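You operate a simulated robot arm through the tools that you are given. There is no shell and no other tool.

Carry out the task below with a simulated robot arm. There is one attempt and no reset: what you move stays moved.

## Task
Hang the orange and green poles on the forks for their lengths.
Fine: they hang on the returns forks; raise the low guard first and lower it after; the other poles stay.

It is judged by the outcome, as a careful person would: the job done as asked, and still so three seconds after it is handed in. It fails if anything else is knocked over, pushed out of place, dropped, spilled or broken.

## Robot
A 7-joint arm with a two-finger parallel gripper, fixed in place. Base frame: the origin is at the foot of the arm, x ahead of it, y to its left, z up. Lengths are in mm, angles in degrees, forces in N, time in s.
Its first joint turns from -166.0 to 166.0 degrees. Payload 4.4 kg.
The tool frame sits at the grasp point between the pads (the TCP): z along the fingers, y along the line on which they close. The tips reach 23 mm beyond it. The gripper opens to 94 mm. The fingers are 38 mm wide and 10 mm thick; the gripper's body (54 by 96 mm) begins 39 mm behind the TCP.
Orientation is that of the tool frame in the base frame, as a unit quaternion [x, y, z, w]. With the fingers straight down and closing along the base's y, the tool's x points along the base's -x, its y along +y and its z along -z.

## Interface
- The arm moves only by the tool play_rows. Its argument "rows" is a list that holds one entry, the list of rows, each a list of 7 numbers: the closure, from 0 (fully open) to 1 (shut), then the shift along the tool's x, y, z in units of 30 mm (1.0 is 30 mm), then the turn, a rotation vector about the tool's x, y, z in units of 6 degrees (1.0 is 6 degrees). In form: [[[claw, x, y, z, ax, ay, az], ...]]. A call has 1 to 20 rows; each row shifts and turns the commanded pose from where the row before left it, along the tool's axes as they then stand. A call with a number of a shift or a turn outside -1 to 1 is refused whole. A row lasts 0.2 s, in which the tool goes at most 50 mm and 8.6 degrees; a call with a longer step from one row to the next is refused whole, and so is a gripper value outside its range. A pose out of reach is approached as far as the arm can. The call stops where the force on the tool passes 90 N (or 10 N more than at its start, if that is more) or the arm is blocked; 0.2 s more then pass. The fingers move at their own pace (about 72 mm/s each) and stop on an object; they squeeze with about 30 N. The grip force told is the motor's: it shows also when the fingers shut on nothing. Time passes only in rows, and 0.2 s behind the last, so rows that do not move let the fingers close. It gives the time, the measured TCP pose, the force on the tool (base axes), the opening and the grip force at its end, in the units of the frame above (readings bear some noise), with the torque about the TCP (base axes, N m) and any sound that the robot's microphone picked up.
- Cameras (640 x 400 px; columns grow to the right, rows downward): "scene" is fixed at [33.2, -647, 1638.1]; the picture's right is [0.78, -0.63, 0.00], its down [-0.22, -0.27, -0.94] and it looks along [0.59, 0.73, -0.35] (base axes); focal length 324 px, centre (320, 200). "wrist" rides on the gripper at [86, 16, -74] in the tool frame; the picture's right is [-0.18, 0.98, 0.00], its down [-0.58, -0.11, -0.81] and it looks along [-0.79, -0.15, 0.59] (tool axes); focal length 243 px, centre (320, 200).
- camera(camera): a new picture of that camera. No time passes.
- pixel_to_xyz(camera, pixels): for up to 12 pixels [column, row] of the newest picture of that camera ("zoom" is the newest enlarged one), the place [x, y, z] in the base frame of the surface seen there, good to about 3 mm, but the place of the scene camera against the robot may be out by one fixed shift of up to 25 mm in any direction. No time passes.
- enlarge(camera, box): a new picture of the part [left, top, right, bottom] of that camera's present view, enlarged. No time passes.
- hand_in(): hands the job in; it is judged then, once.

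Unless the task says otherwise, let go and move clear before handing in.

The tools are called after "Call:" by a JSON object that holds its "op" and its "data". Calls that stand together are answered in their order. play_rows: Moves the arm, as the interface text tells. Its arguments: {"type":"object","properties":{"rows":{"type":"array"}},"required":["rows"]} The other tools are called the same way: camera (camera) takes a picture; pixel_to_xyz (camera, pixels) gives the place of the surface under pixels of a picture; enlarge (camera, box) takes an enlarged picture of a part of a camera's view; hand_in () hands the job in.

At the start:

```text
time: 0.0
ee_pos: [544.7, 424.9, 1319.9]
orientation: [0.0, 1.0, 0.0, 0.0]
ft_force: [0.0, -0.6, -1.1]
ft_torque: [0.01, -0.04, 0.01]
finger_gap: 94.1
finger_force: 0.1
```

scene: 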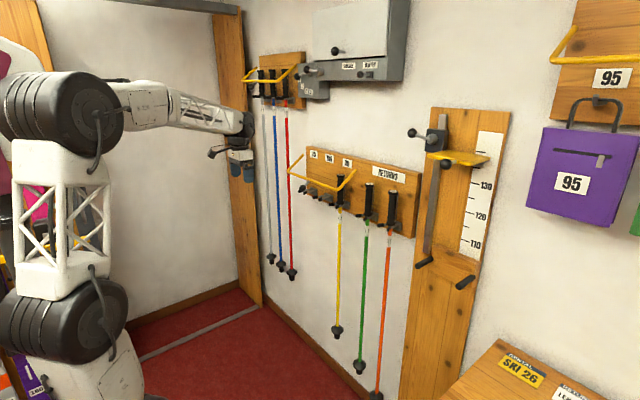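
wrist: 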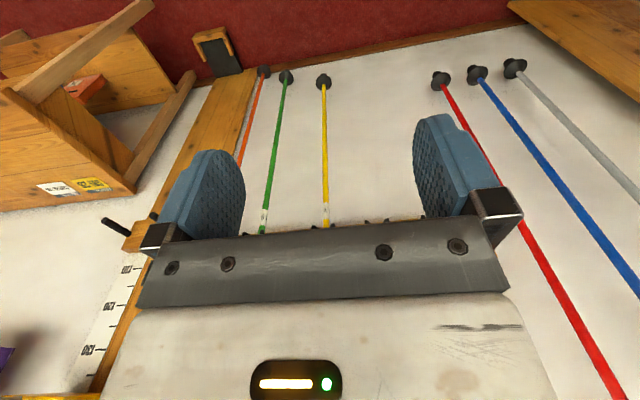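

The scene shows a returns rack around pixel (365,190) with a yellow, green and orange pole and several empty forks with labels. I'll look closer before moving.

Call:
{"op": "enlarge", "data": {"camera": "scene", "box": [270, 130, 430, 250]}}

Call:
{"op": "enlarge", "data": {"camera": "scene", "box": [400, 90, 520, 300]}}

Call:
{"op": "enlarge", "data": {"camera": "scene", "box": [230, 30, 420, 150]}}

Call:
{"op": "enlarge", "data": {"camera": "scene", "box": [310, 200, 430, 400]}}

```text
3.33 times, centred on (350, 190) of scene
```

zoom: 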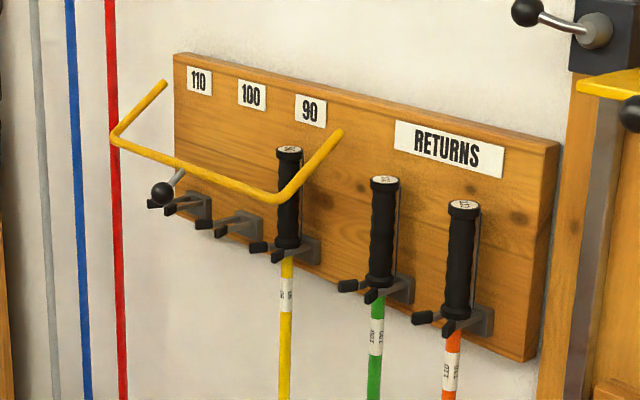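

```text
1.90 times, centred on (460, 195) of scene
```

zoom: 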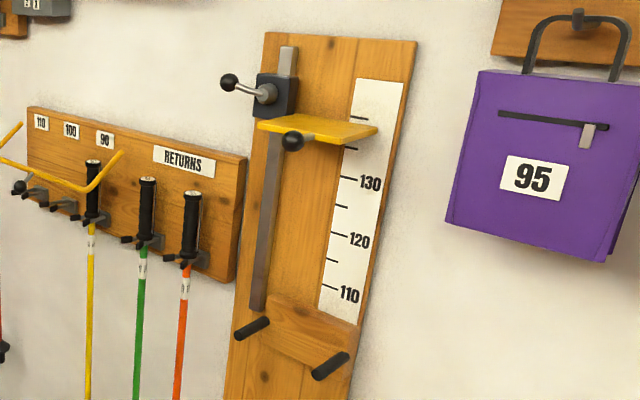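

```text
3.33 times, centred on (325, 90) of scene
```

zoom: 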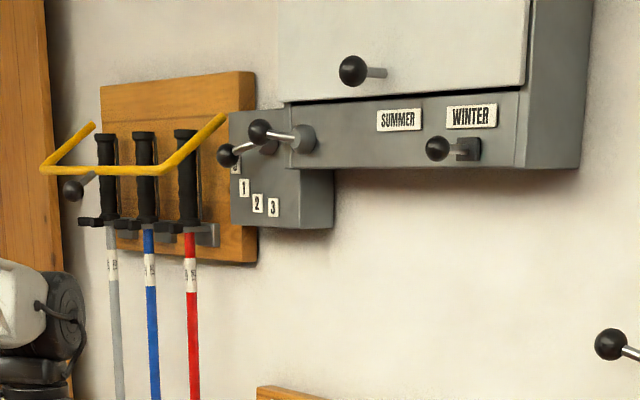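

```text
2.00 times, centred on (370, 300) of scene
```

zoom: 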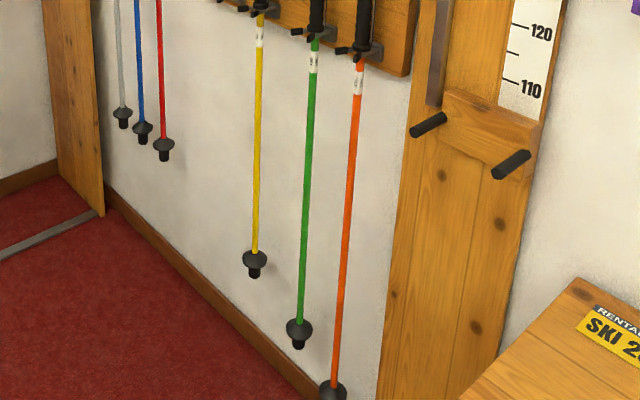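

The low rack has forks marked 110, 100 and 90 (yellow on 90), with green and orange on the returns forks. I'll read the pole labels and measure things.

Call:
{"op": "enlarge", "data": {"camera": "scene", "box": [355, 175, 405, 255]}}

Call:
{"op": "enlarge", "data": {"camera": "scene", "box": [370, 195, 400, 215]}}

Call:
{"op": "enlarge", "data": {"camera": "scene", "box": [372, 236, 396, 254]}}

Call:
{"op": "enlarge", "data": {"camera": "scene", "box": [352, 222, 376, 240]}}

Call:
{"op": "enlarge", "data": {"camera": "scene", "box": [330, 168, 410, 198]}}

Call:
{"op": "enlarge", "data": {"camera": "scene", "box": [280, 140, 360, 210]}}

```text
5.00 times, centred on (380, 215) of scene
```

zoom: 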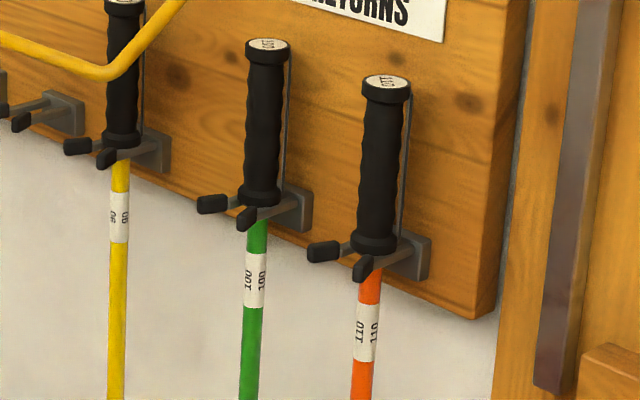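

```text
16.00 times, centred on (385, 205) of scene
```

zoom: 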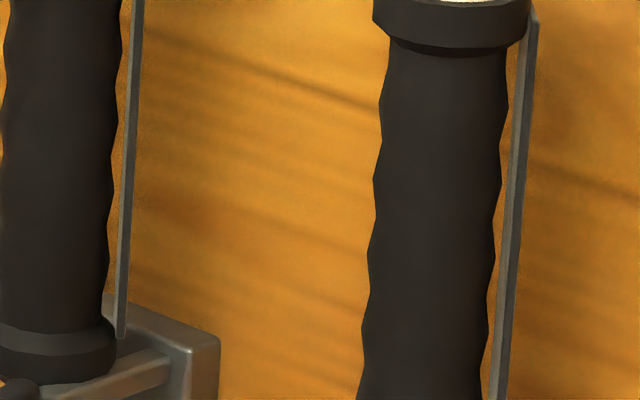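

```text
16.00 times, centred on (384, 245) of scene
```

zoom: 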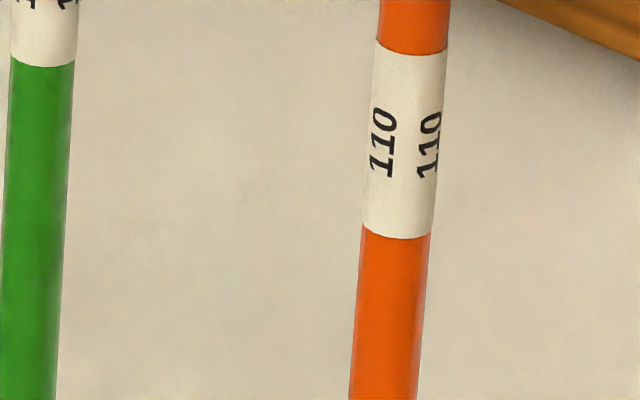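

```text
16.00 times, centred on (364, 231) of scene
```

zoom: 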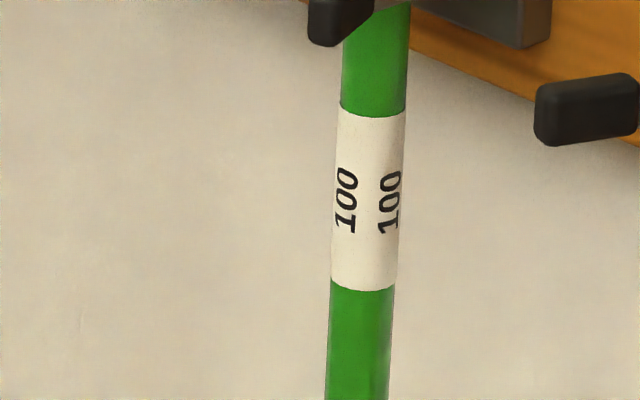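

```text
8.00 times, centred on (370, 183) of scene
```

zoom: 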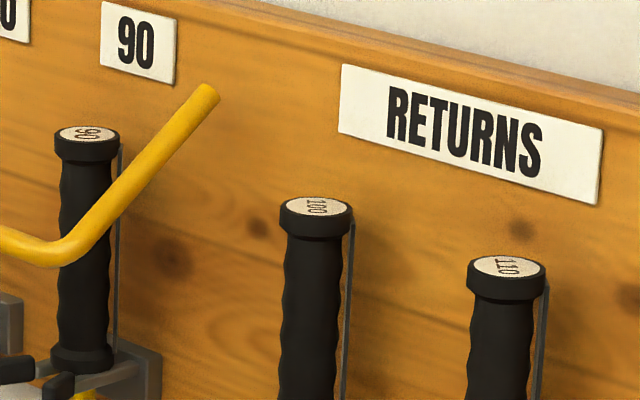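

```text
5.71 times, centred on (320, 175) of scene
```

zoom: 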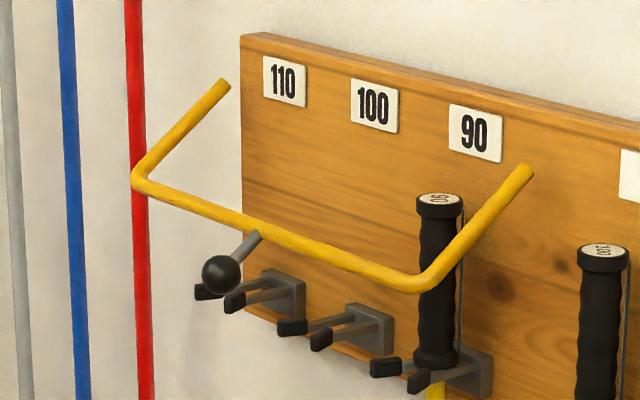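

Green is marked 100 and orange 110, so they go on the 100 and 110 forks. Next I measure the rack, guard and forks in 3D.

Call:
{"op": "pixel_to_xyz", "data": {"camera": "zoom", "pixels": [[222, 274], [252, 242], [140, 180], [222, 88], [425, 280], [525, 172], [204, 291], [234, 305], [290, 280], [294, 326], [320, 341], [376, 320]]}}

Call:
{"op": "camera", "data": {"camera": "wrist"}}

```text
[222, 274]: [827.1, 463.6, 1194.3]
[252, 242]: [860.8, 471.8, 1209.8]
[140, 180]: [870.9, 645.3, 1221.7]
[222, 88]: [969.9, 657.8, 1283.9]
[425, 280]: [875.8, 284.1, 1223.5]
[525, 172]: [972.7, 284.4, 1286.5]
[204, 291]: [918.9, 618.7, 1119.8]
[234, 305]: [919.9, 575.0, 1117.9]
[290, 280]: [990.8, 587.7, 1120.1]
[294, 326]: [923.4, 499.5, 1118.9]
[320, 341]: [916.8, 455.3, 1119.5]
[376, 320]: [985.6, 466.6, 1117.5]
```

```text
taken
```

wrist: 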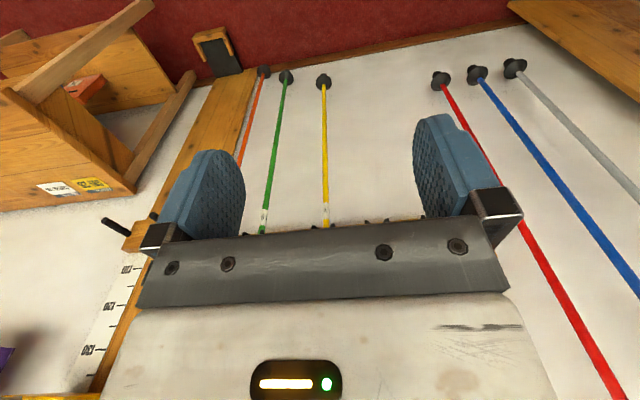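

The wall lies at x≈1000 and the guard is a bar hinged near (972, 1286), with a ball at about (827, 464, 1194). I'll measure the board, poles, floor and upper items too.

Call:
{"op": "pixel_to_xyz", "data": {"camera": "scene", "pixels": [[369, 184], [392, 192], [342, 177], [366, 221], [384, 247], [376, 335], [270, 258], [291, 272], [290, 200], [200, 350], [380, 165], [250, 230]]}}

Call:
{"op": "enlarge", "data": {"camera": "scene", "box": [355, 175, 405, 255]}}

Call:
{"op": "pixel_to_xyz", "data": {"camera": "zoom", "pixels": [[386, 78], [268, 42], [385, 100], [375, 238], [325, 250], [362, 268], [412, 262], [213, 203], [248, 218], [262, 180], [460, 200], [366, 330]]}}

Call:
{"op": "pixel_to_xyz", "data": {"camera": "scene", "pixels": [[335, 52], [370, 75], [360, 30], [310, 90], [272, 75], [245, 77], [290, 75], [252, 85], [340, 75], [430, 50], [440, 134], [447, 165]]}}

```text
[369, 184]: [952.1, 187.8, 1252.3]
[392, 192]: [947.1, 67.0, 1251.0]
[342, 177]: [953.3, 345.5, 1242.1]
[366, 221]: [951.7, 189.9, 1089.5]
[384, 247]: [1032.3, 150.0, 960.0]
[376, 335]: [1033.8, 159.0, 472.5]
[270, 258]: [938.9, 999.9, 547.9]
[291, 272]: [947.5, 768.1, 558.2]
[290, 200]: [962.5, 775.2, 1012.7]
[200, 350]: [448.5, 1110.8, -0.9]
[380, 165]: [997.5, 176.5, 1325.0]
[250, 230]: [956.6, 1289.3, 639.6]
```

```text
5.00 times, centred on (380, 215) of scene
```

zoom: 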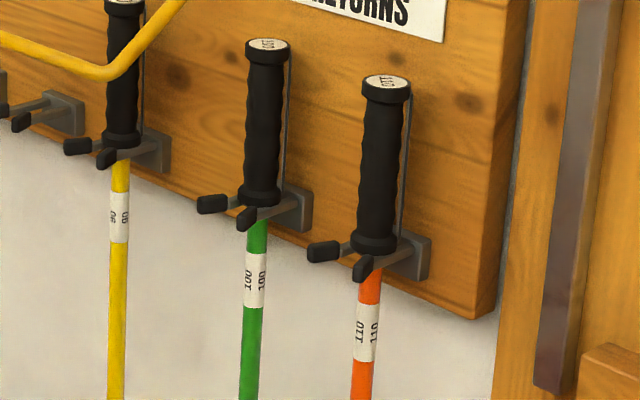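

```text
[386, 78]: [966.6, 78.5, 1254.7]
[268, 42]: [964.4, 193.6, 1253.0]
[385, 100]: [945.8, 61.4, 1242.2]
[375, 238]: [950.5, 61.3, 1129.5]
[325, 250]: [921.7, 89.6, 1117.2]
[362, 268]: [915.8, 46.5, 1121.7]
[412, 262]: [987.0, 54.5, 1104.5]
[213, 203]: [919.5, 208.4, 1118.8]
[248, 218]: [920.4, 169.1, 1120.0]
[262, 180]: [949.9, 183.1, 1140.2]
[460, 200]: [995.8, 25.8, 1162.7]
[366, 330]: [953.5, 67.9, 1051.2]
```

```text
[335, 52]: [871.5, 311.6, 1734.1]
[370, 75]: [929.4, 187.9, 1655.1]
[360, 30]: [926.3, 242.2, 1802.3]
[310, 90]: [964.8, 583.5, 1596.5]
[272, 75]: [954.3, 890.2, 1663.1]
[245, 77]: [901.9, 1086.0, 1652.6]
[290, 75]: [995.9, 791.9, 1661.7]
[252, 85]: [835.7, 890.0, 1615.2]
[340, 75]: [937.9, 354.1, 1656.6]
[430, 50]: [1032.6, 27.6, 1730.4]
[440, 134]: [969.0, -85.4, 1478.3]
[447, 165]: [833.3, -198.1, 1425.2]
```

The scene-frame geometry is clear: board face at x≈997, green at y≈188, orange at y≈67, and forks 100 and 110 at y≈477 and y≈597. I'll turn the tool about its own axis first, so that once it points at the wall the wrist camera sits above it.

Call:
{"op": "play_rows", "data": {"rows": [[[0, 0, 0, 0, 0, 0, 1], [0, 0, 0, 0, 0, 0, 1], [0, 0, 0, 0, 0, 0, 1], [0, 0, 0, 0, 0, 0, 1], [0, 0, 0, 0, 0, 0, 1], [0, 0, 0, 0, 0, 0, 1], [0, 0, 0, 0, 0, 0, 1], [0, 0, 0, 0, 0, 0, 1], [0, 0, 0, 0, 0, 0, 1], [0, 0, 0, 0, 0, 0, 1], [0, 0, 0, 0, 0, 0, 1], [0, 0, 0, 0, 0, 0, 1], [0, 0, 0, 0, 0, 0, 1], [0, 0, 0, 0, 0, 0, 1], [0, 0, 0, 0, 0, 0, 1]]]}}

```text
time: 3.2
ee_pos: [545.7, 425.3, 1320.9]
orientation: [0.708, 0.706, 0.0, 0.0]
ft_force: [-0.6, 0.4, -0.5]
ft_torque: [0.02, 0.0, 0.01]
finger_gap: 94.1
finger_force: 0.1
```

The tool turned 90° cleanly with the position held. I'll do the other 90°.

Call:
{"op": "play_rows", "data": {"rows": [[[0, 0, 0, 0, 0, 0, 1], [0, 0, 0, 0, 0, 0, 1], [0, 0, 0, 0, 0, 0, 1], [0, 0, 0, 0, 0, 0, 1], [0, 0, 0, 0, 0, 0, 1], [0, 0, 0, 0, 0, 0, 1], [0, 0, 0, 0, 0, 0, 1], [0, 0, 0, 0, 0, 0, 1], [0, 0, 0, 0, 0, 0, 1], [0, 0, 0, 0, 0, 0, 1], [0, 0, 0, 0, 0, 0, 1], [0, 0, 0, 0, 0, 0, 1], [0, 0, 0, 0, 0, 0, 1], [0, 0, 0, 0, 0, 0, 1], [0, 0, 0, 0, 0, 0, 1]]]}}

Call:
{"op": "camera", "data": {"camera": "wrist"}}

Call:
{"op": "camera", "data": {"camera": "scene"}}

```text
time: 6.4
ee_pos: [561.1, 403.0, 1319.5]
orientation: [0.928, 0.372, -0.002, -0.007]
ft_force: [0.0, 0.1, -0.1]
ft_torque: [0.0, 0.04, 0.0]
finger_gap: 94.0
finger_force: 0.1
out of reach, approached as far as the arm can: row 8, 9, 10, 11, 12, 13, 14, 15
```

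```text
taken
```

wrist: 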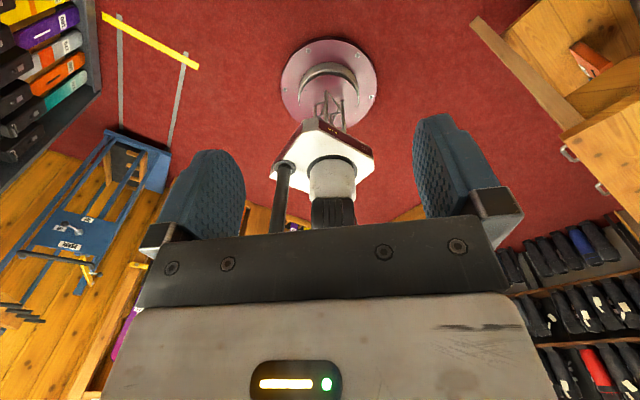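

```text
taken
```

scene: 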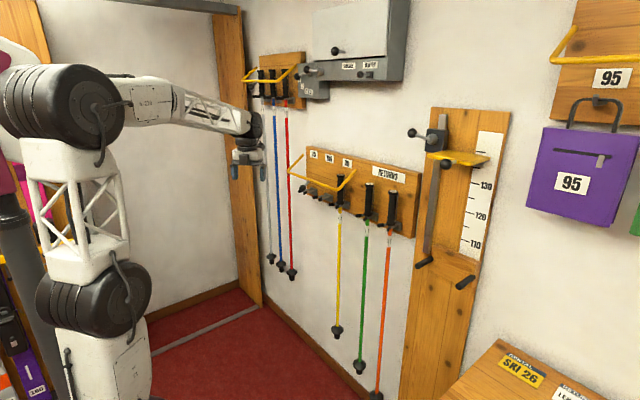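

The roll stopped at about 136°, short of 180°, so this direction hits a joint limit. I'll unwind and try the other direction.

Call:
{"op": "play_rows", "data": {"rows": [[[0, 0, 0, 0, 0, 0, -1], [0, 0, 0, 0, 0, 0, -1], [0, 0, 0, 0, 0, 0, -1], [0, 0, 0, 0, 0, 0, -1], [0, 0, 0, 0, 0, 0, -1], [0, 0, 0, 0, 0, 0, -1], [0, 0, 0, 0, 0, 0, -1], [0, 0, 0, 0, 0, 0, -1], [0, 0, 0, 0, 0, 0, -1], [0, 0, 0, 0, 0, 0, -1], [0, 0, 0, 0, 0, 0, -1], [0, 0, 0, 0, 0, 0, -1], [0, 0, 0, 0, 0, 0, -1], [0, 0, 0, 0, 0, 0, -1], [0, 0, 0, 0, 0, 0, -1]]]}}

```text
time: 9.6
ee_pos: [561.5, 403.7, 1318.9]
orientation: [0.392, 0.92, 0.005, -0.007]
ft_force: [0.4, -0.8, 0.1]
ft_torque: [0.0, 0.03, 0.02]
finger_gap: 94.1
finger_force: 0.0
```

The roll is now at about 46°, and the command follows the measured pose. I'll keep turning the negative way.

Call:
{"op": "play_rows", "data": {"rows": [[[0, 0, 0, 0, 0, 0, -1], [0, 0, 0, 0, 0, 0, -1], [0, 0, 0, 0, 0, 0, -1], [0, 0, 0, 0, 0, 0, -1], [0, 0, 0, 0, 0, 0, -1], [0, 0, 0, 0, 0, 0, -1], [0, 0, 0, 0, 0, 0, -1], [0, 0, 0, 0, 0, 0, -1], [0, 0, 0, 0, 0, 0, -1], [0, 0, 0, 0, 0, 0, -1], [0, 0, 0, 0, 0, 0, -1], [0, 0, 0, 0, 0, 0, -1], [0, 0, 0, 0, 0, 0, -1], [0, 0, 0, 0, 0, 0, -1], [0, 0, 0, 0, 0, 0, -1], [0, 0, 0, 0, 0, 0, -1], [0, 0, 0, 0, 0, 0, -1], [0, 0, 0, 0, 0, 0, -1], [0, 0, 0, 0, 0, 0, -1], [0, 0, 0, 0, 0, 0, -1]]]}}

```text
time: 13.8
ee_pos: [561.5, 402.8, 1320.3]
orientation: [-0.6, 0.8, 0.008, 0.0]
ft_force: [-0.2, 0.6, -0.1]
ft_torque: [0.02, -0.03, -0.01]
finger_gap: 93.9
finger_force: 0.0
```

The roll is now at about -74° with no trouble, so I'll continue to -180°.

Call:
{"op": "play_rows", "data": {"rows": [[[0, 0, 0, 0, 0, 0, -1], [0, 0, 0, 0, 0, 0, -1], [0, 0, 0, 0, 0, 0, -1], [0, 0, 0, 0, 0, 0, -1], [0, 0, 0, 0, 0, 0, -1], [0, 0, 0, 0, 0, 0, -1], [0, 0, 0, 0, 0, 0, -1], [0, 0, 0, 0, 0, 0, -1], [0, 0, 0, 0, 0, 0, -1], [0, 0, 0, 0, 0, 0, -1], [0, 0, 0, 0, 0, 0, -1], [0, 0, 0, 0, 0, 0, -1], [0, 0, 0, 0, 0, 0, -1], [0, 0, 0, 0, 0, 0, -1], [0, 0, 0, 0, 0, 0, -1], [0, 0, 0, 0, 0, 0, -1], [0, 0, 0, 0, 0, 0, -1], [0, 0, 0, 0, 0, 0, -0.72]]]}}

```text
time: 17.6
ee_pos: [562.1, 403.7, 1319.7]
orientation: [1.0, 0.001, -0.004, -0.006]
ft_force: [0.4, 0.0, -0.4]
ft_torque: [-0.03, -0.03, 0.0]
finger_gap: 94.3
finger_force: 0.1
```

The roll now reads 180°. I'll pitch the tool up so it points at the wall (+x).

Call:
{"op": "play_rows", "data": {"rows": [[[0, 0, 0, 0, 0, 1, 0], [0, 0, 0, 0, 0, 1, 0], [0, 0, 0, 0, 0, 1, 0], [0, 0, 0, 0, 0, 1, 0], [0, 0, 0, 0, 0, 1, 0], [0, 0, 0, 0, 0, 1, 0], [0, 0, 0, 0, 0, 1, 0], [0, 0, 0, 0, 0, 1, 0], [0, 0, 0, 0, 0, 1, 0], [0, 0, 0, 0, 0, 1, 0], [0, 0, 0, 0, 0, 1, 0], [0, 0, 0, 0, 0, 1, 0], [0, 0, 0, 0, 0, 1, 0], [0, 0, 0, 0, 0, 1, 0], [0, 0, 0, 0, 0, 1, 0]]]}}

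Call:
{"op": "camera", "data": {"camera": "wrist"}}

Call:
{"op": "camera", "data": {"camera": "scene"}}

```text
time: 20.8
ee_pos: [562.5, 403.5, 1319.9]
orientation: [0.71, -0.004, 0.704, -0.006]
ft_force: [0.3, 0.2, 0.1]
ft_torque: [-0.03, -0.01, 0.01]
finger_gap: 94.0
finger_force: 0.0
```

```text
taken
```

wrist: 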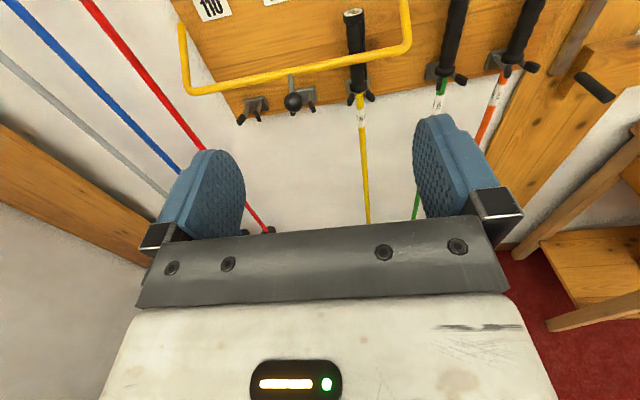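

```text
taken
```

scene: 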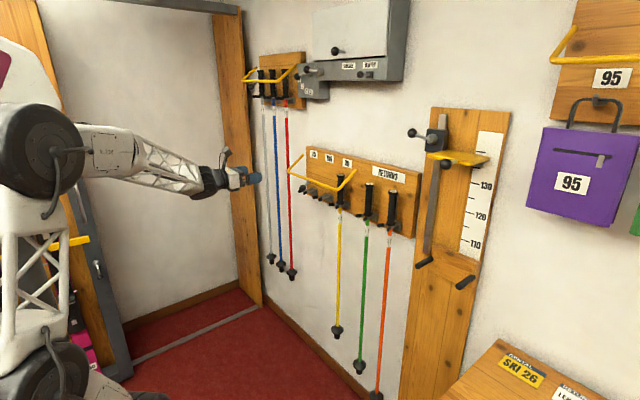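

The wrist camera now sees the guard, its ball at (293,101), the forks and the poles from above. I'll measure these in the wrist frame, which is accurate to the robot.

Call:
{"op": "pixel_to_xyz", "data": {"camera": "wrist", "pixels": [[293, 101], [291, 80], [188, 90], [182, 28], [409, 48], [404, 5], [241, 119], [263, 117], [354, 14], [359, 70], [432, 79], [461, 79]]}}

Call:
{"op": "enlarge", "data": {"camera": "wrist", "box": [170, 0, 430, 140]}}

Call:
{"op": "pixel_to_xyz", "data": {"camera": "wrist", "pixels": [[457, 10], [449, 60], [530, 10], [508, 60], [495, 70], [533, 67], [250, 60], [322, 40], [360, 110], [440, 95], [500, 75], [150, 75]]}}

```text
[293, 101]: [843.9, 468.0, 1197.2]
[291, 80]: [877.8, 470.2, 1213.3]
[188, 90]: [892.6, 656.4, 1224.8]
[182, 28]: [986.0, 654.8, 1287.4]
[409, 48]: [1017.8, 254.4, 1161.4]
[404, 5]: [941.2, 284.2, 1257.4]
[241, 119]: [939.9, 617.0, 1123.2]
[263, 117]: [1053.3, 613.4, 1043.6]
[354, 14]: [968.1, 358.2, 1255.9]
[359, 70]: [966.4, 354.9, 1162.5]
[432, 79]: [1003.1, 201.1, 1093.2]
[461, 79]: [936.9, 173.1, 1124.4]
```

```text
2.46 times, centred on (300, 70) of wrist
```

zoom: 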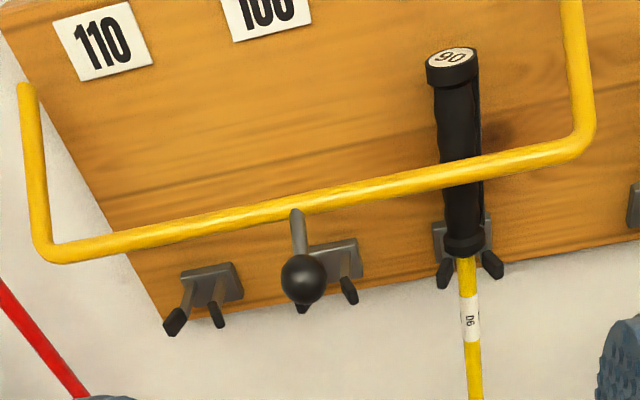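

```text
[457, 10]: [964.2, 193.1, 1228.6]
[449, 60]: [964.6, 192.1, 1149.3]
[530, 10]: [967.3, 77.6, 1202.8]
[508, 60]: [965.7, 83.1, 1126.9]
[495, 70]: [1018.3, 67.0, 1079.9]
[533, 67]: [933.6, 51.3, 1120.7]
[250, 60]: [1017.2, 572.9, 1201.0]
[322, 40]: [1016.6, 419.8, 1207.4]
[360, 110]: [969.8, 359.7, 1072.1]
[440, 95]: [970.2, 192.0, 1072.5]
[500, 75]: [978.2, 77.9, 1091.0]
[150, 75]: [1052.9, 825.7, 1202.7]
```

The wrist readings put the scene frame off by about (+19,+4,+3). The ball centre is near (856,470,1190), the hinge near (990, –, 1288), the board face at x=1017, and the pole axes at x≈984. I'll move to a spot in front of the ball.

Call:
{"op": "play_rows", "data": {"rows": [[[0, -0.541, -0.277, 0.865, 0, 0, 0], [0, -0.541, -0.277, 0.865, 0, 0, 0], [0, -0.541, -0.277, 0.865, 0, 0, 0], [0, -0.541, -0.277, 0.865, 0, 0, 0], [0, -0.541, -0.277, 0.865, 0, 0, 0], [0, -0.541, -0.277, 0.865, 0, 0, 0], [0, -0.541, -0.277, 0.865, 0, 0, 0], [0, -0.541, -0.277, 0.865, 0, 0, 0]]]}}

Call:
{"op": "camera", "data": {"camera": "wrist"}}

Call:
{"op": "camera", "data": {"camera": "scene"}}

```text
time: 22.6
ee_pos: [765.6, 472.5, 1190.3]
orientation: [0.71, -0.004, 0.704, -0.005]
ft_force: [0.4, 0.5, 1.0]
ft_torque: [-0.03, 0.03, 0.0]
finger_gap: 94.0
finger_force: 0.0
```

```text
taken
```

wrist: 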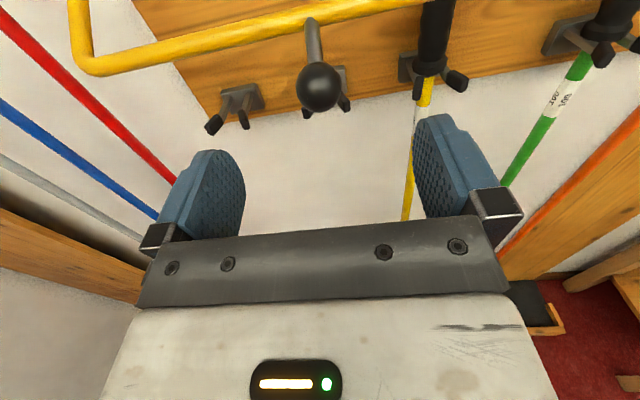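

```text
taken
```

scene: 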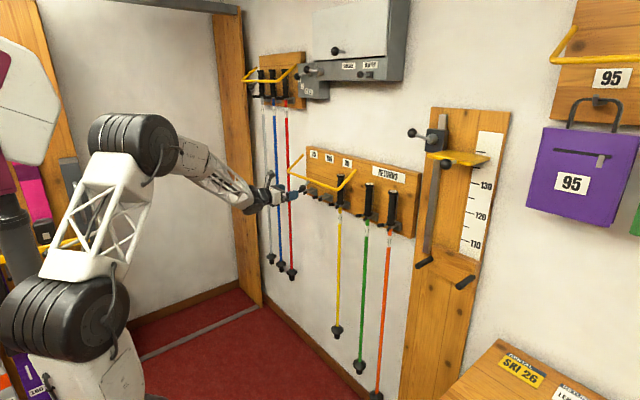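

The ball is at wrist pixel (318,88), between the fingers. I'll take close-range measurements.

Call:
{"op": "pixel_to_xyz", "data": {"camera": "wrist", "pixels": [[318, 88], [298, 88], [338, 88], [318, 68], [318, 108], [312, 30], [90, 72], [210, 125], [244, 122], [306, 106], [344, 106], [400, 85]]}}

Call:
{"op": "enlarge", "data": {"camera": "wrist", "box": [190, 0, 490, 140]}}

```text
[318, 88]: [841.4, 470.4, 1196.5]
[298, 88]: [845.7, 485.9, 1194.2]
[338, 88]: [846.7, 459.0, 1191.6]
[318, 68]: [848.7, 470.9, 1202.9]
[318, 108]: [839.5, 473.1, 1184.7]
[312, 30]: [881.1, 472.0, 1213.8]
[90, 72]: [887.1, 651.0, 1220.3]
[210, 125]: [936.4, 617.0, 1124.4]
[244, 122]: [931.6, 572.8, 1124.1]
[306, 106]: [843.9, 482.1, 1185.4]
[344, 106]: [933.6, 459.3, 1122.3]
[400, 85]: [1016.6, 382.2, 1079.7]
```

```text
2.13 times, centred on (340, 70) of wrist
```

zoom: 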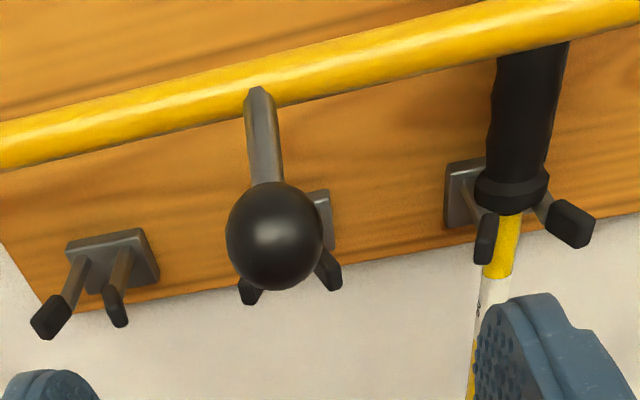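

The ball centre is about (852,472,1190). I'll advance 86 mm and close on it.

Call:
{"op": "play_rows", "data": {"rows": [[[0, 0, 0, 0.95, 0, 0, 0], [0, 0, 0, 0.95, 0, 0, 0], [0, 0, 0, 0.95, 0, 0, 0], [1, 0, 0, 0, 0, 0, 0], [1, 0, 0, 0, 0, 0, 0], [1, 0, 0, 0, 0, 0, 0], [1, 0, 0, 0, 0, 0, 0]]]}}

Call:
{"op": "camera", "data": {"camera": "wrist"}}

```text
time: 24.2
ee_pos: [852.4, 474.3, 1189.4]
orientation: [0.71, -0.004, 0.704, -0.005]
ft_force: [13.0, 13.7, 1.0]
ft_torque: [-0.03, 0.76, 0.01]
finger_gap: 31.2
finger_force: 44.9
```

```text
taken
```

wrist: 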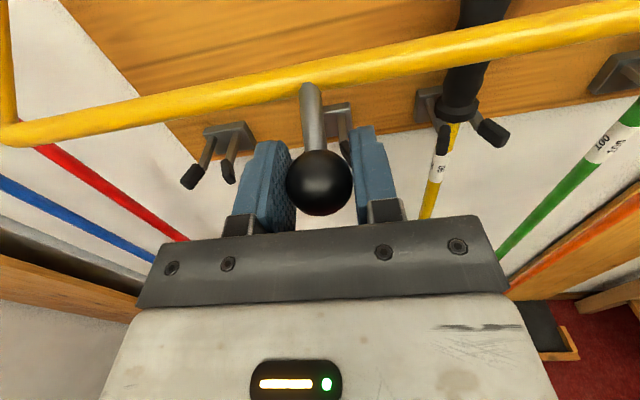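

The ball is gripped with a gap of 31 mm. I'll lift it along the arc about the hinge, starting with the first 30° slowly.

Call:
{"op": "play_rows", "data": {"rows": [[[1, 0.423, 0, -0.25, 0, 0, 0], [1, 0.423, 0, -0.25, 0, 0, 0], [1, 0.462, 0, -0.172, 0, 0, 0], [1, 0.462, 0, -0.172, 0, 0, 0], [1, 0.485, 0, -0.09, 0, 0, 0], [1, 0.485, 0, -0.09, 0, 0, 0]]]}}

Call:
{"op": "camera", "data": {"camera": "wrist"}}

Call:
{"op": "camera", "data": {"camera": "scene"}}

```text
time: 25.7
ee_pos: [823.7, 473.4, 1271.3]
orientation: [0.71, -0.003, 0.704, -0.006]
ft_force: [14.2, 30.4, 1.6]
ft_torque: [0.24, -0.28, -0.03]
finger_gap: 31.2
finger_force: 45.0
stopped in row 6: the force on the tool passed its limit at 91 N (the readings are from after the stop); the commanded pose is now the measured one
```

```text
taken
```

wrist: 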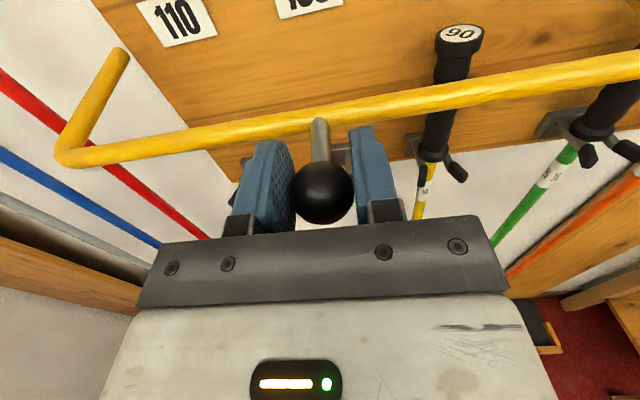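

```text
taken
```

scene: 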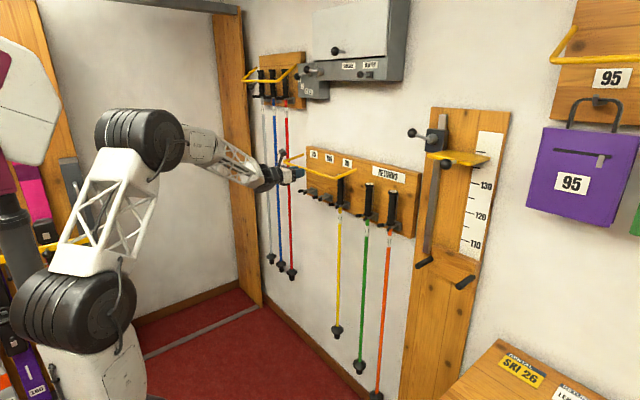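

The guard follows. The stop came from a slight arc mismatch, with x force after the stop and some y strain. I'll re-measure the hinge from the visible rod end at (122,55) and the bar.

Call:
{"op": "pixel_to_xyz", "data": {"camera": "wrist", "pixels": [[122, 52], [117, 62], [92, 105], [66, 156], [318, 112], [200, 135], [322, 180], [500, 90], [620, 68], [640, 62]]}}

Call:
{"op": "enlarge", "data": {"camera": "scene", "box": [250, 130, 370, 220]}}

Call:
{"op": "pixel_to_xyz", "data": {"camera": "zoom", "pixels": [[300, 140], [545, 235], [495, 262]]}}

```text
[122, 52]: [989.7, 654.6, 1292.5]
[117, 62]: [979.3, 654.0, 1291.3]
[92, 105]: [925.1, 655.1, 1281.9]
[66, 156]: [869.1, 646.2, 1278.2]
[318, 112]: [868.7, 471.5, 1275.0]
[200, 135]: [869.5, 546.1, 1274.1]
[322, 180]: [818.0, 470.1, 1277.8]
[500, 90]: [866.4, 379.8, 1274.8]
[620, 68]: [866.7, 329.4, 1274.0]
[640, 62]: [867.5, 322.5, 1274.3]
```

```text
4.44 times, centred on (310, 175) of scene
```

zoom: 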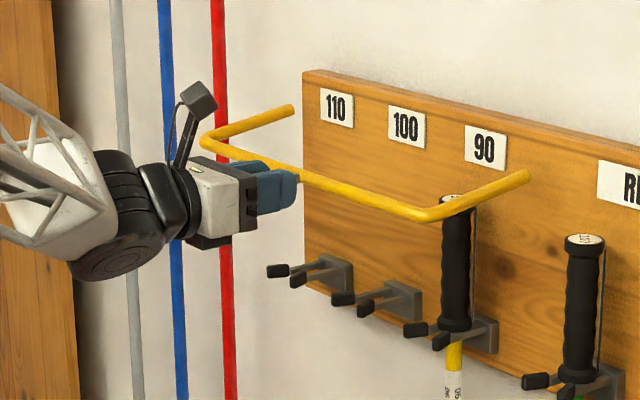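

```text
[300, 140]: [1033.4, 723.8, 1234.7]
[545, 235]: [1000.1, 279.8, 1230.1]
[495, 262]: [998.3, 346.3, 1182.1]
```

The hinge works out near (988,1285) with a radius of about 166. I'll relieve the side strain by shifting slightly +y and +x, then read the forces.

Call:
{"op": "play_rows", "data": {"rows": [[[1, 0, -0.08, 0.06, 0, 0, 0], [1, 0, 0, 0, 0, 0, 0]]]}}

```text
time: 26.3
ee_pos: [824.6, 473.5, 1268.8]
orientation: [0.711, -0.003, 0.704, -0.006]
ft_force: [-35.0, -11.1, -8.3]
ft_torque: [-0.07, 0.31, -0.02]
finger_gap: 31.4
finger_force: 44.9
```

The contact is stiff, about 25 N/mm. The refined hinge is (988,1284) with r≈165.3, and I'll go on in short arcs with a small correction first.

Call:
{"op": "play_rows", "data": {"rows": [[[1, 0, 0.02, -0.045, 0, 0, 0], [1, 0.482, 0, -0.01, 0, 0, 0], [1, 0.482, 0, 0.005, 0, 0, 0], [1, 0.475, 0, 0.06, 0, 0, 0], [1, 0.47, 0, 0.1, 0, 0, 0], [1, 0, 0, 0, 0, 0, 0]]]}}

```text
time: 27.7
ee_pos: [828.2, 472.7, 1327.6]
orientation: [0.71, -0.003, 0.704, -0.006]
ft_force: [-18.6, 6.8, -6.2]
ft_torque: [0.11, 1.2, -0.01]
finger_gap: 31.1
finger_force: 45.1
```

The forces are modest at (-19, 7, -6) N. I'll continue the next 30°.

Call:
{"op": "play_rows", "data": {"rows": [[[1, 0.455, 0, 0.12, 0, 0, 0], [1, 0.448, 0, 0.185, 0, 0, 0], [1, 0.427, 0, 0.218, 0, 0, 0], [1, 0.41, 0, 0.255, 0, 0, 0], [1, 0.385, 0, 0.29, 0, 0, 0], [1, 0.355, 0, 0.323, 0, 0, 0], [1, 0, 0, 0, 0, 0, 0]]]}}

Call:
{"op": "camera", "data": {"camera": "wrist"}}

Call:
{"op": "camera", "data": {"camera": "scene"}}

```text
time: 29.3
ee_pos: [870.6, 473.2, 1401.6]
orientation: [0.71, -0.003, 0.704, -0.006]
ft_force: [-21.3, 32.9, 6.4]
ft_torque: [0.37, 1.19, -0.52]
finger_gap: 31.6
finger_force: 45.5
```

```text
taken
```

wrist: 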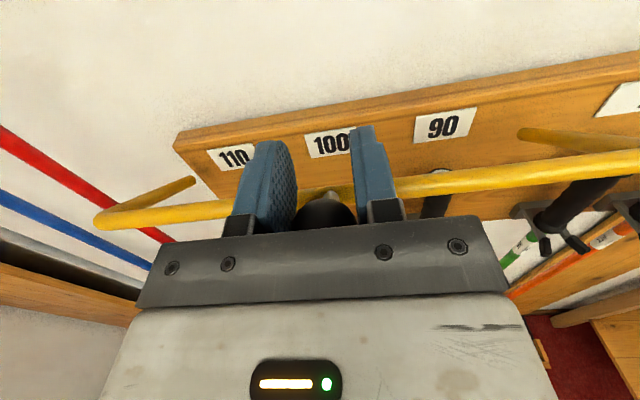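

```text
taken
```

scene: 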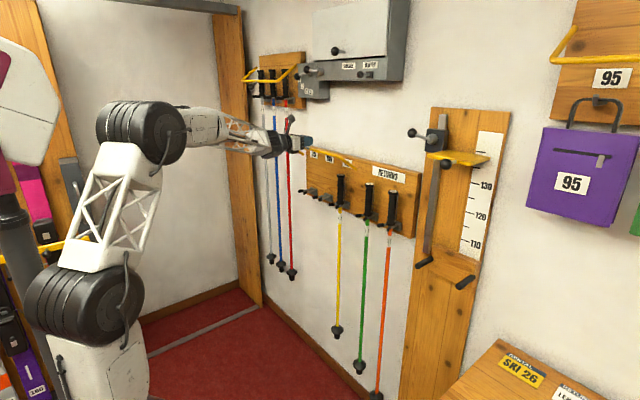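

The guard is about 45° above horizontal and the forces are still acceptable. I'll continue another 30°, with a small +y correction.

Call:
{"op": "play_rows", "data": {"rows": [[[1, 0.32, -0.05, 0.32, 0, 0, 0], [1, 0.3, 0, 0.38, 0, 0, 0], [1, 0.26, 0, 0.4, 0, 0, 0], [1, 0.227, 0, 0.425, 0, 0, 0], [1, 0.187, 0, 0.443, 0, 0, 0], [1, 0.15, 0, 0.457, 0, 0, 0], [1, 0, 0, 0, 0, 0, 0]]]}}

Call:
{"op": "camera", "data": {"camera": "scene"}}

```text
time: 30.1
ee_pos: [895.2, 472.7, 1426.3]
orientation: [0.71, -0.002, 0.704, -0.007]
ft_force: [-72.4, -9.6, -11.4]
ft_torque: [-0.23, 1.0, 0.28]
finger_gap: 31.4
finger_force: 44.9
stopped in row 3: the force on the tool passed its limit at 139 N (the readings are from after the stop); the commanded pose is now the measured one
```

```text
taken
```

scene: 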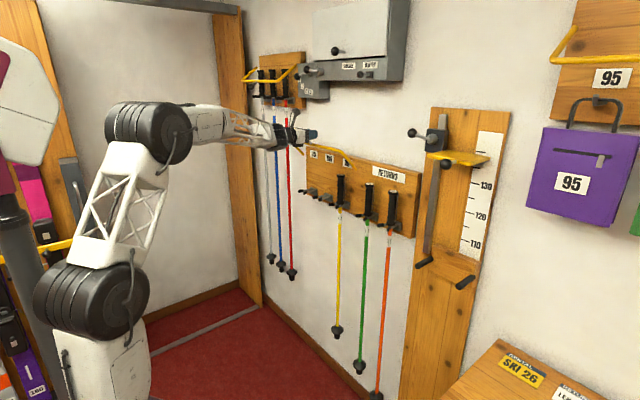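

The stop came with 139 N, mostly along the direction of travel at about 56° above horizontal. That looks like the guard's upper end stop (about 90° of swing). I'll relax slightly and inspect.

Call:
{"op": "play_rows", "data": {"rows": [[[1, -0.02, 0, -0.08, 0, 0, 0], [1, 0, 0, 0, 0, 0, 0]]]}}

Call:
{"op": "enlarge", "data": {"camera": "scene", "box": [260, 110, 400, 220]}}

Call:
{"op": "camera", "data": {"camera": "wrist"}}

```text
time: 30.7
ee_pos: [894.5, 473.2, 1425.1]
orientation: [0.71, -0.002, 0.704, -0.007]
ft_force: [-13.2, 15.8, 11.1]
ft_torque: [0.26, -0.12, -0.48]
finger_gap: 31.2
finger_force: 45.5
```

```text
3.64 times, centred on (330, 165) of scene
```

zoom: 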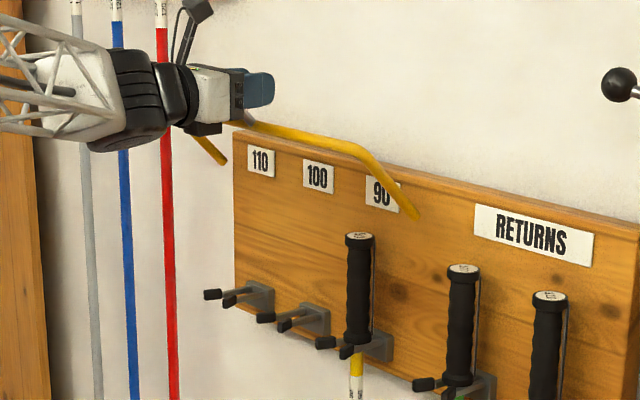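

```text
taken
```

wrist: 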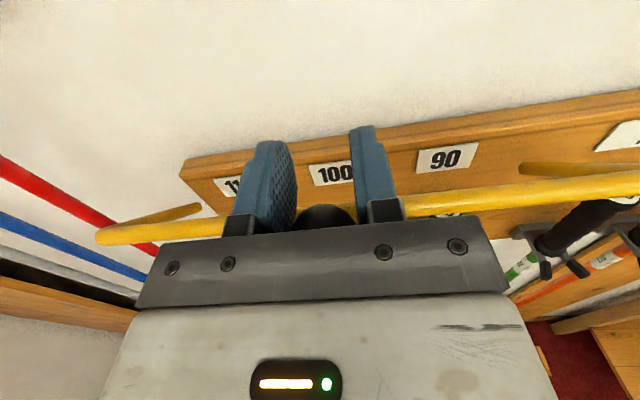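

Whether this is an end stop or an arc mismatch is unclear: the TCP is about 2–4 mm outside the arc. I'll try a gentle further step along the tangent, nudged inward.

Call:
{"op": "play_rows", "data": {"rows": [[[1, -0.03, -0.02, 0.02, 0, 0, 0], [1, 0.02, 0, 0.06, 0, 0, 0], [1, 0.03, 0, 0.06, 0, 0, 0], [1, 0, 0, 0, 0, 0, 0]]]}}

```text
time: 31.4
ee_pos: [894.5, 474.0, 1425.6]
orientation: [0.71, -0.002, 0.704, -0.007]
ft_force: [-57.3, -19.3, -7.6]
ft_torque: [-0.36, 0.38, 0.49]
finger_gap: 31.2
finger_force: 45.1
stopped in row 3: the force on the tool passed its limit at 100 N (the readings are from after the stop); the commanded pose is now the measured one
```

That is a firm end stop: the guard is fully raised, at about 56°. I'll relax and open the fingers in place. If the guard drops, the palm behind the ball will catch it.

Call:
{"op": "play_rows", "data": {"rows": [[[1, -0.02, 0, -0.08, 0, 0, 0], [1, 0, 0, 0, 0, 0, 0], [0.55, 0, 0, 0, 0, 0, 0], [0.55, 0, 0, 0, 0, 0, 0], [0.55, 0, 0, 0, 0, 0, 0]]]}}

Call:
{"op": "camera", "data": {"camera": "wrist"}}

Call:
{"op": "enlarge", "data": {"camera": "scene", "box": [260, 110, 400, 220]}}

```text
time: 32.6
ee_pos: [894.8, 474.2, 1424.0]
orientation: [0.71, -0.003, 0.704, -0.006]
ft_force: [-8.8, -0.3, 6.1]
ft_torque: [0.03, 0.3, 0.0]
finger_gap: 42.4
finger_force: 0.1
```

```text
taken
```

wrist: 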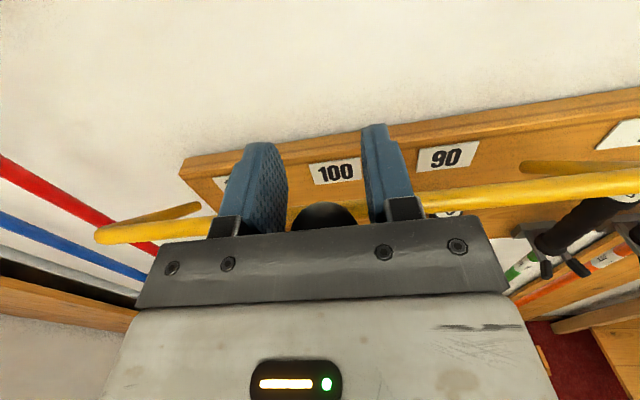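

```text
3.64 times, centred on (330, 165) of scene
```

zoom: 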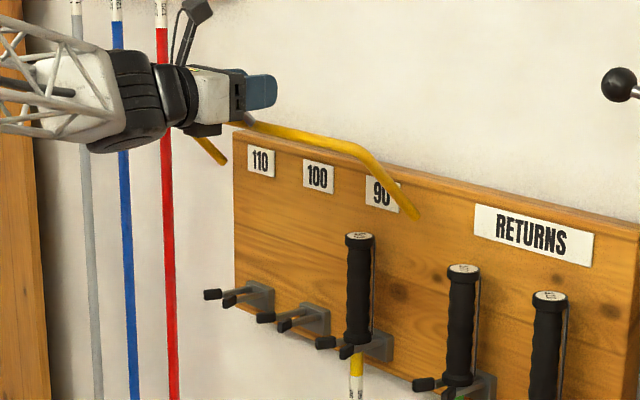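

With the fingers open at 42 mm, the bar hasn't visibly moved. I'll back off slowly to see whether the guard stays up.

Call:
{"op": "play_rows", "data": {"rows": [[[0.4, 0.05, 0, -0.1, 0, 0, 0], [0.4, 0.05, 0, -0.15, 0, 0, 0], [0.4, 0, 0, 0, 0, 0, 0]]]}}

Call:
{"op": "camera", "data": {"camera": "wrist"}}

Call:
{"op": "enlarge", "data": {"camera": "scene", "box": [260, 110, 400, 220]}}

```text
time: 33.4
ee_pos: [886.6, 473.9, 1426.8]
orientation: [0.71, -0.002, 0.704, -0.006]
ft_force: [-1.1, -0.2, -0.7]
ft_torque: [-0.01, 0.02, -0.01]
finger_gap: 56.3
finger_force: 0.0
```

```text
taken
```

wrist: 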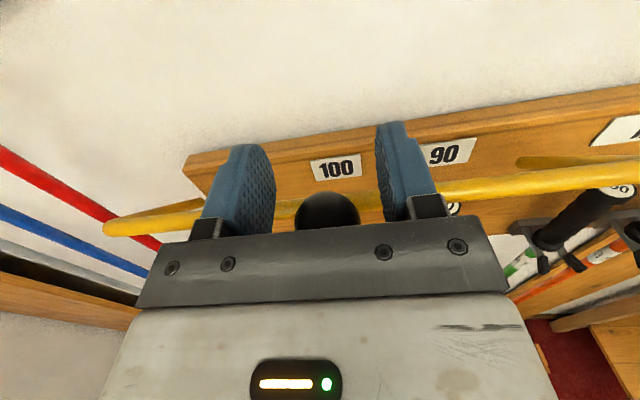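

```text
3.64 times, centred on (330, 165) of scene
```

zoom: 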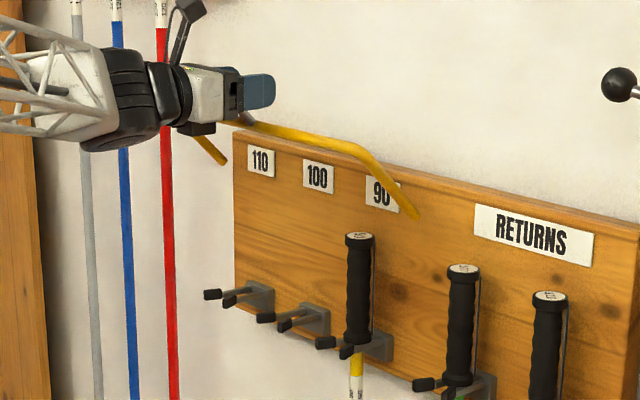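

The forces are zero and the ball at (328,212) stayed put, so the guard holds. I'll retreat further and check the raised guard.

Call:
{"op": "play_rows", "data": {"rows": [[[0, 0.1, 0, -0.4, 0, 0, 0], [0, 0.2, 0, -0.6, 0, 0, 0], [0, 0.2, 0, -0.9, 0, 0, 0], [0, 0, 0, -0.9, 0, 0, 0], [0, 0, 0, -0.9, 0, 0, 0], [0, 0, 0, -0.5, 0, 0, 0]]]}}

Call:
{"op": "camera", "data": {"camera": "wrist"}}

Call:
{"op": "enlarge", "data": {"camera": "scene", "box": [260, 110, 400, 220]}}

Call:
{"op": "pixel_to_xyz", "data": {"camera": "wrist", "pixels": [[322, 160], [320, 120]]}}

```text
time: 34.8
ee_pos: [763.3, 473.2, 1443.4]
orientation: [0.71, -0.003, 0.704, -0.007]
ft_force: [0.2, 0.7, -0.3]
ft_torque: [0.05, 0.01, 0.01]
finger_gap: 94.1
finger_force: 0.1
```

```text
taken
```

wrist: 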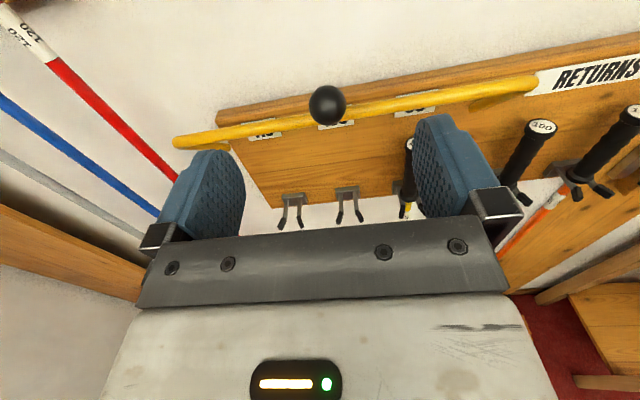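

```text
3.64 times, centred on (330, 165) of scene
```

zoom: 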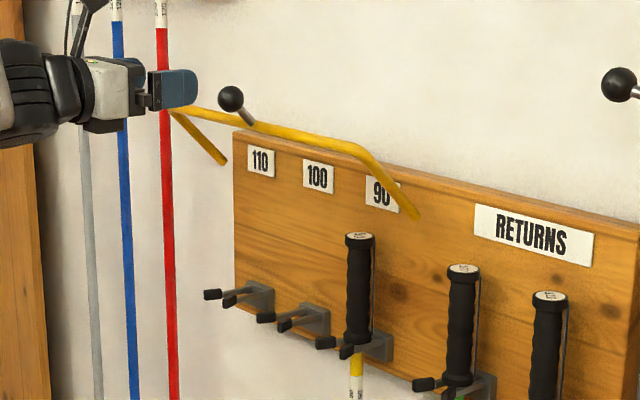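

```text
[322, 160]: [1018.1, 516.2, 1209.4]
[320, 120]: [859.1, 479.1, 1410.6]
```

The guard holds in its raised position with its ball near (327,103). I'll move empty to in front of the 110 fork to test reach and see the fork closely.

Call:
{"op": "play_rows", "data": {"rows": [[[0, -0.777, -0.423, 0, 0, 0, 0], [0, -0.777, -0.423, 0, 0, 0, 0], [0, -0.777, -0.423, 0, 0, 0, 0], [0, -0.777, -0.423, 0, 0, 0, 0], [0, -0.777, -0.423, 0, 0, 0, 0], [0, -0.777, -0.423, 0, 0, 0, 0], [0, -0.777, -0.423, 0, 0, 0, 0], [0, -0.777, -0.423, 0, 0, 0, 0], [0, -0.777, -0.423, 0, 0, 0, 0], [0, -0.777, -0.423, 0, 0, 0, 0], [0, 0, 0, 0.9, 0, 0, 0]]]}}

Call:
{"op": "camera", "data": {"camera": "wrist"}}

Call:
{"op": "camera", "data": {"camera": "scene"}}

```text
time: 37.2
ee_pos: [784.9, 603.5, 1212.3]
orientation: [0.71, -0.003, 0.704, -0.006]
ft_force: [0.3, 0.2, -0.2]
ft_torque: [-0.02, 0.01, 0.01]
finger_gap: 94.3
finger_force: 0.1
```

```text
taken
```

wrist: 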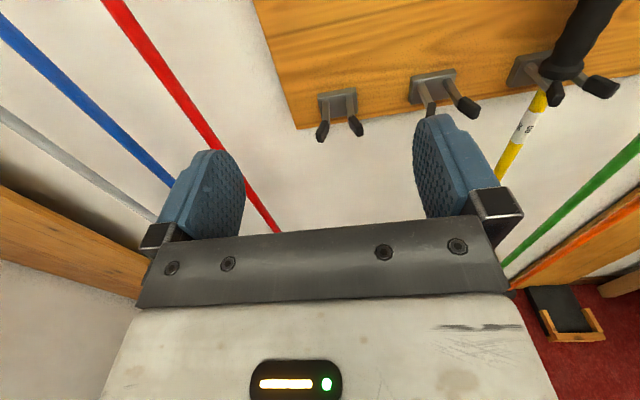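

```text
taken
```

scene: 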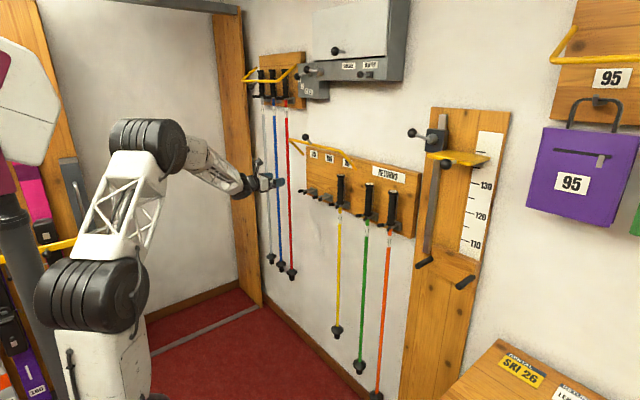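

The 110 fork is at wrist pixel (340,115) and the 100 fork at (440,90). I'll measure them.

Call:
{"op": "pixel_to_xyz", "data": {"camera": "wrist", "pixels": [[322, 130], [356, 127], [325, 112], [350, 110], [337, 103], [468, 107], [430, 106], [435, 85], [150, 60], [215, 130], [555, 95], [600, 88]]}}

Call:
{"op": "enlarge", "data": {"camera": "wrist", "box": [280, 50, 500, 170]}}

Call:
{"op": "pixel_to_xyz", "data": {"camera": "zoom", "pixels": [[121, 240], [222, 225], [130, 190], [200, 175], [165, 160], [130, 130], [140, 240], [208, 225]]}}

```text
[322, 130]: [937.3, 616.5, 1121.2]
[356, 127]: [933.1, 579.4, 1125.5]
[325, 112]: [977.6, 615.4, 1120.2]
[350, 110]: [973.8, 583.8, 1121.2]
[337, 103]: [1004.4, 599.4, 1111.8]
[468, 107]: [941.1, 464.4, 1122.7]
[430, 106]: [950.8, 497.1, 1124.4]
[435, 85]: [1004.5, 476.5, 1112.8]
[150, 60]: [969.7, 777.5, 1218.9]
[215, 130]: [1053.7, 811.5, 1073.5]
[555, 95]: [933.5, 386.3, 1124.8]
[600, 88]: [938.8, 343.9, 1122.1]
```

```text
2.91 times, centred on (390, 110) of wrist
```

zoom: 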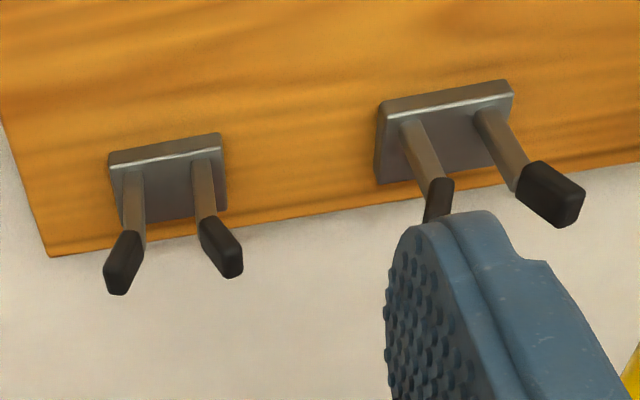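

```text
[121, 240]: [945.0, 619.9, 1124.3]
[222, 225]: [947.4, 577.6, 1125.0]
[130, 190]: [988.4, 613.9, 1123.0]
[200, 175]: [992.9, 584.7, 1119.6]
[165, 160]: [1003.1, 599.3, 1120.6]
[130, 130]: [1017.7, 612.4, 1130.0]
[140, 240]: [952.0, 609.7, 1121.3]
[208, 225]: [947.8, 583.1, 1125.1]
```

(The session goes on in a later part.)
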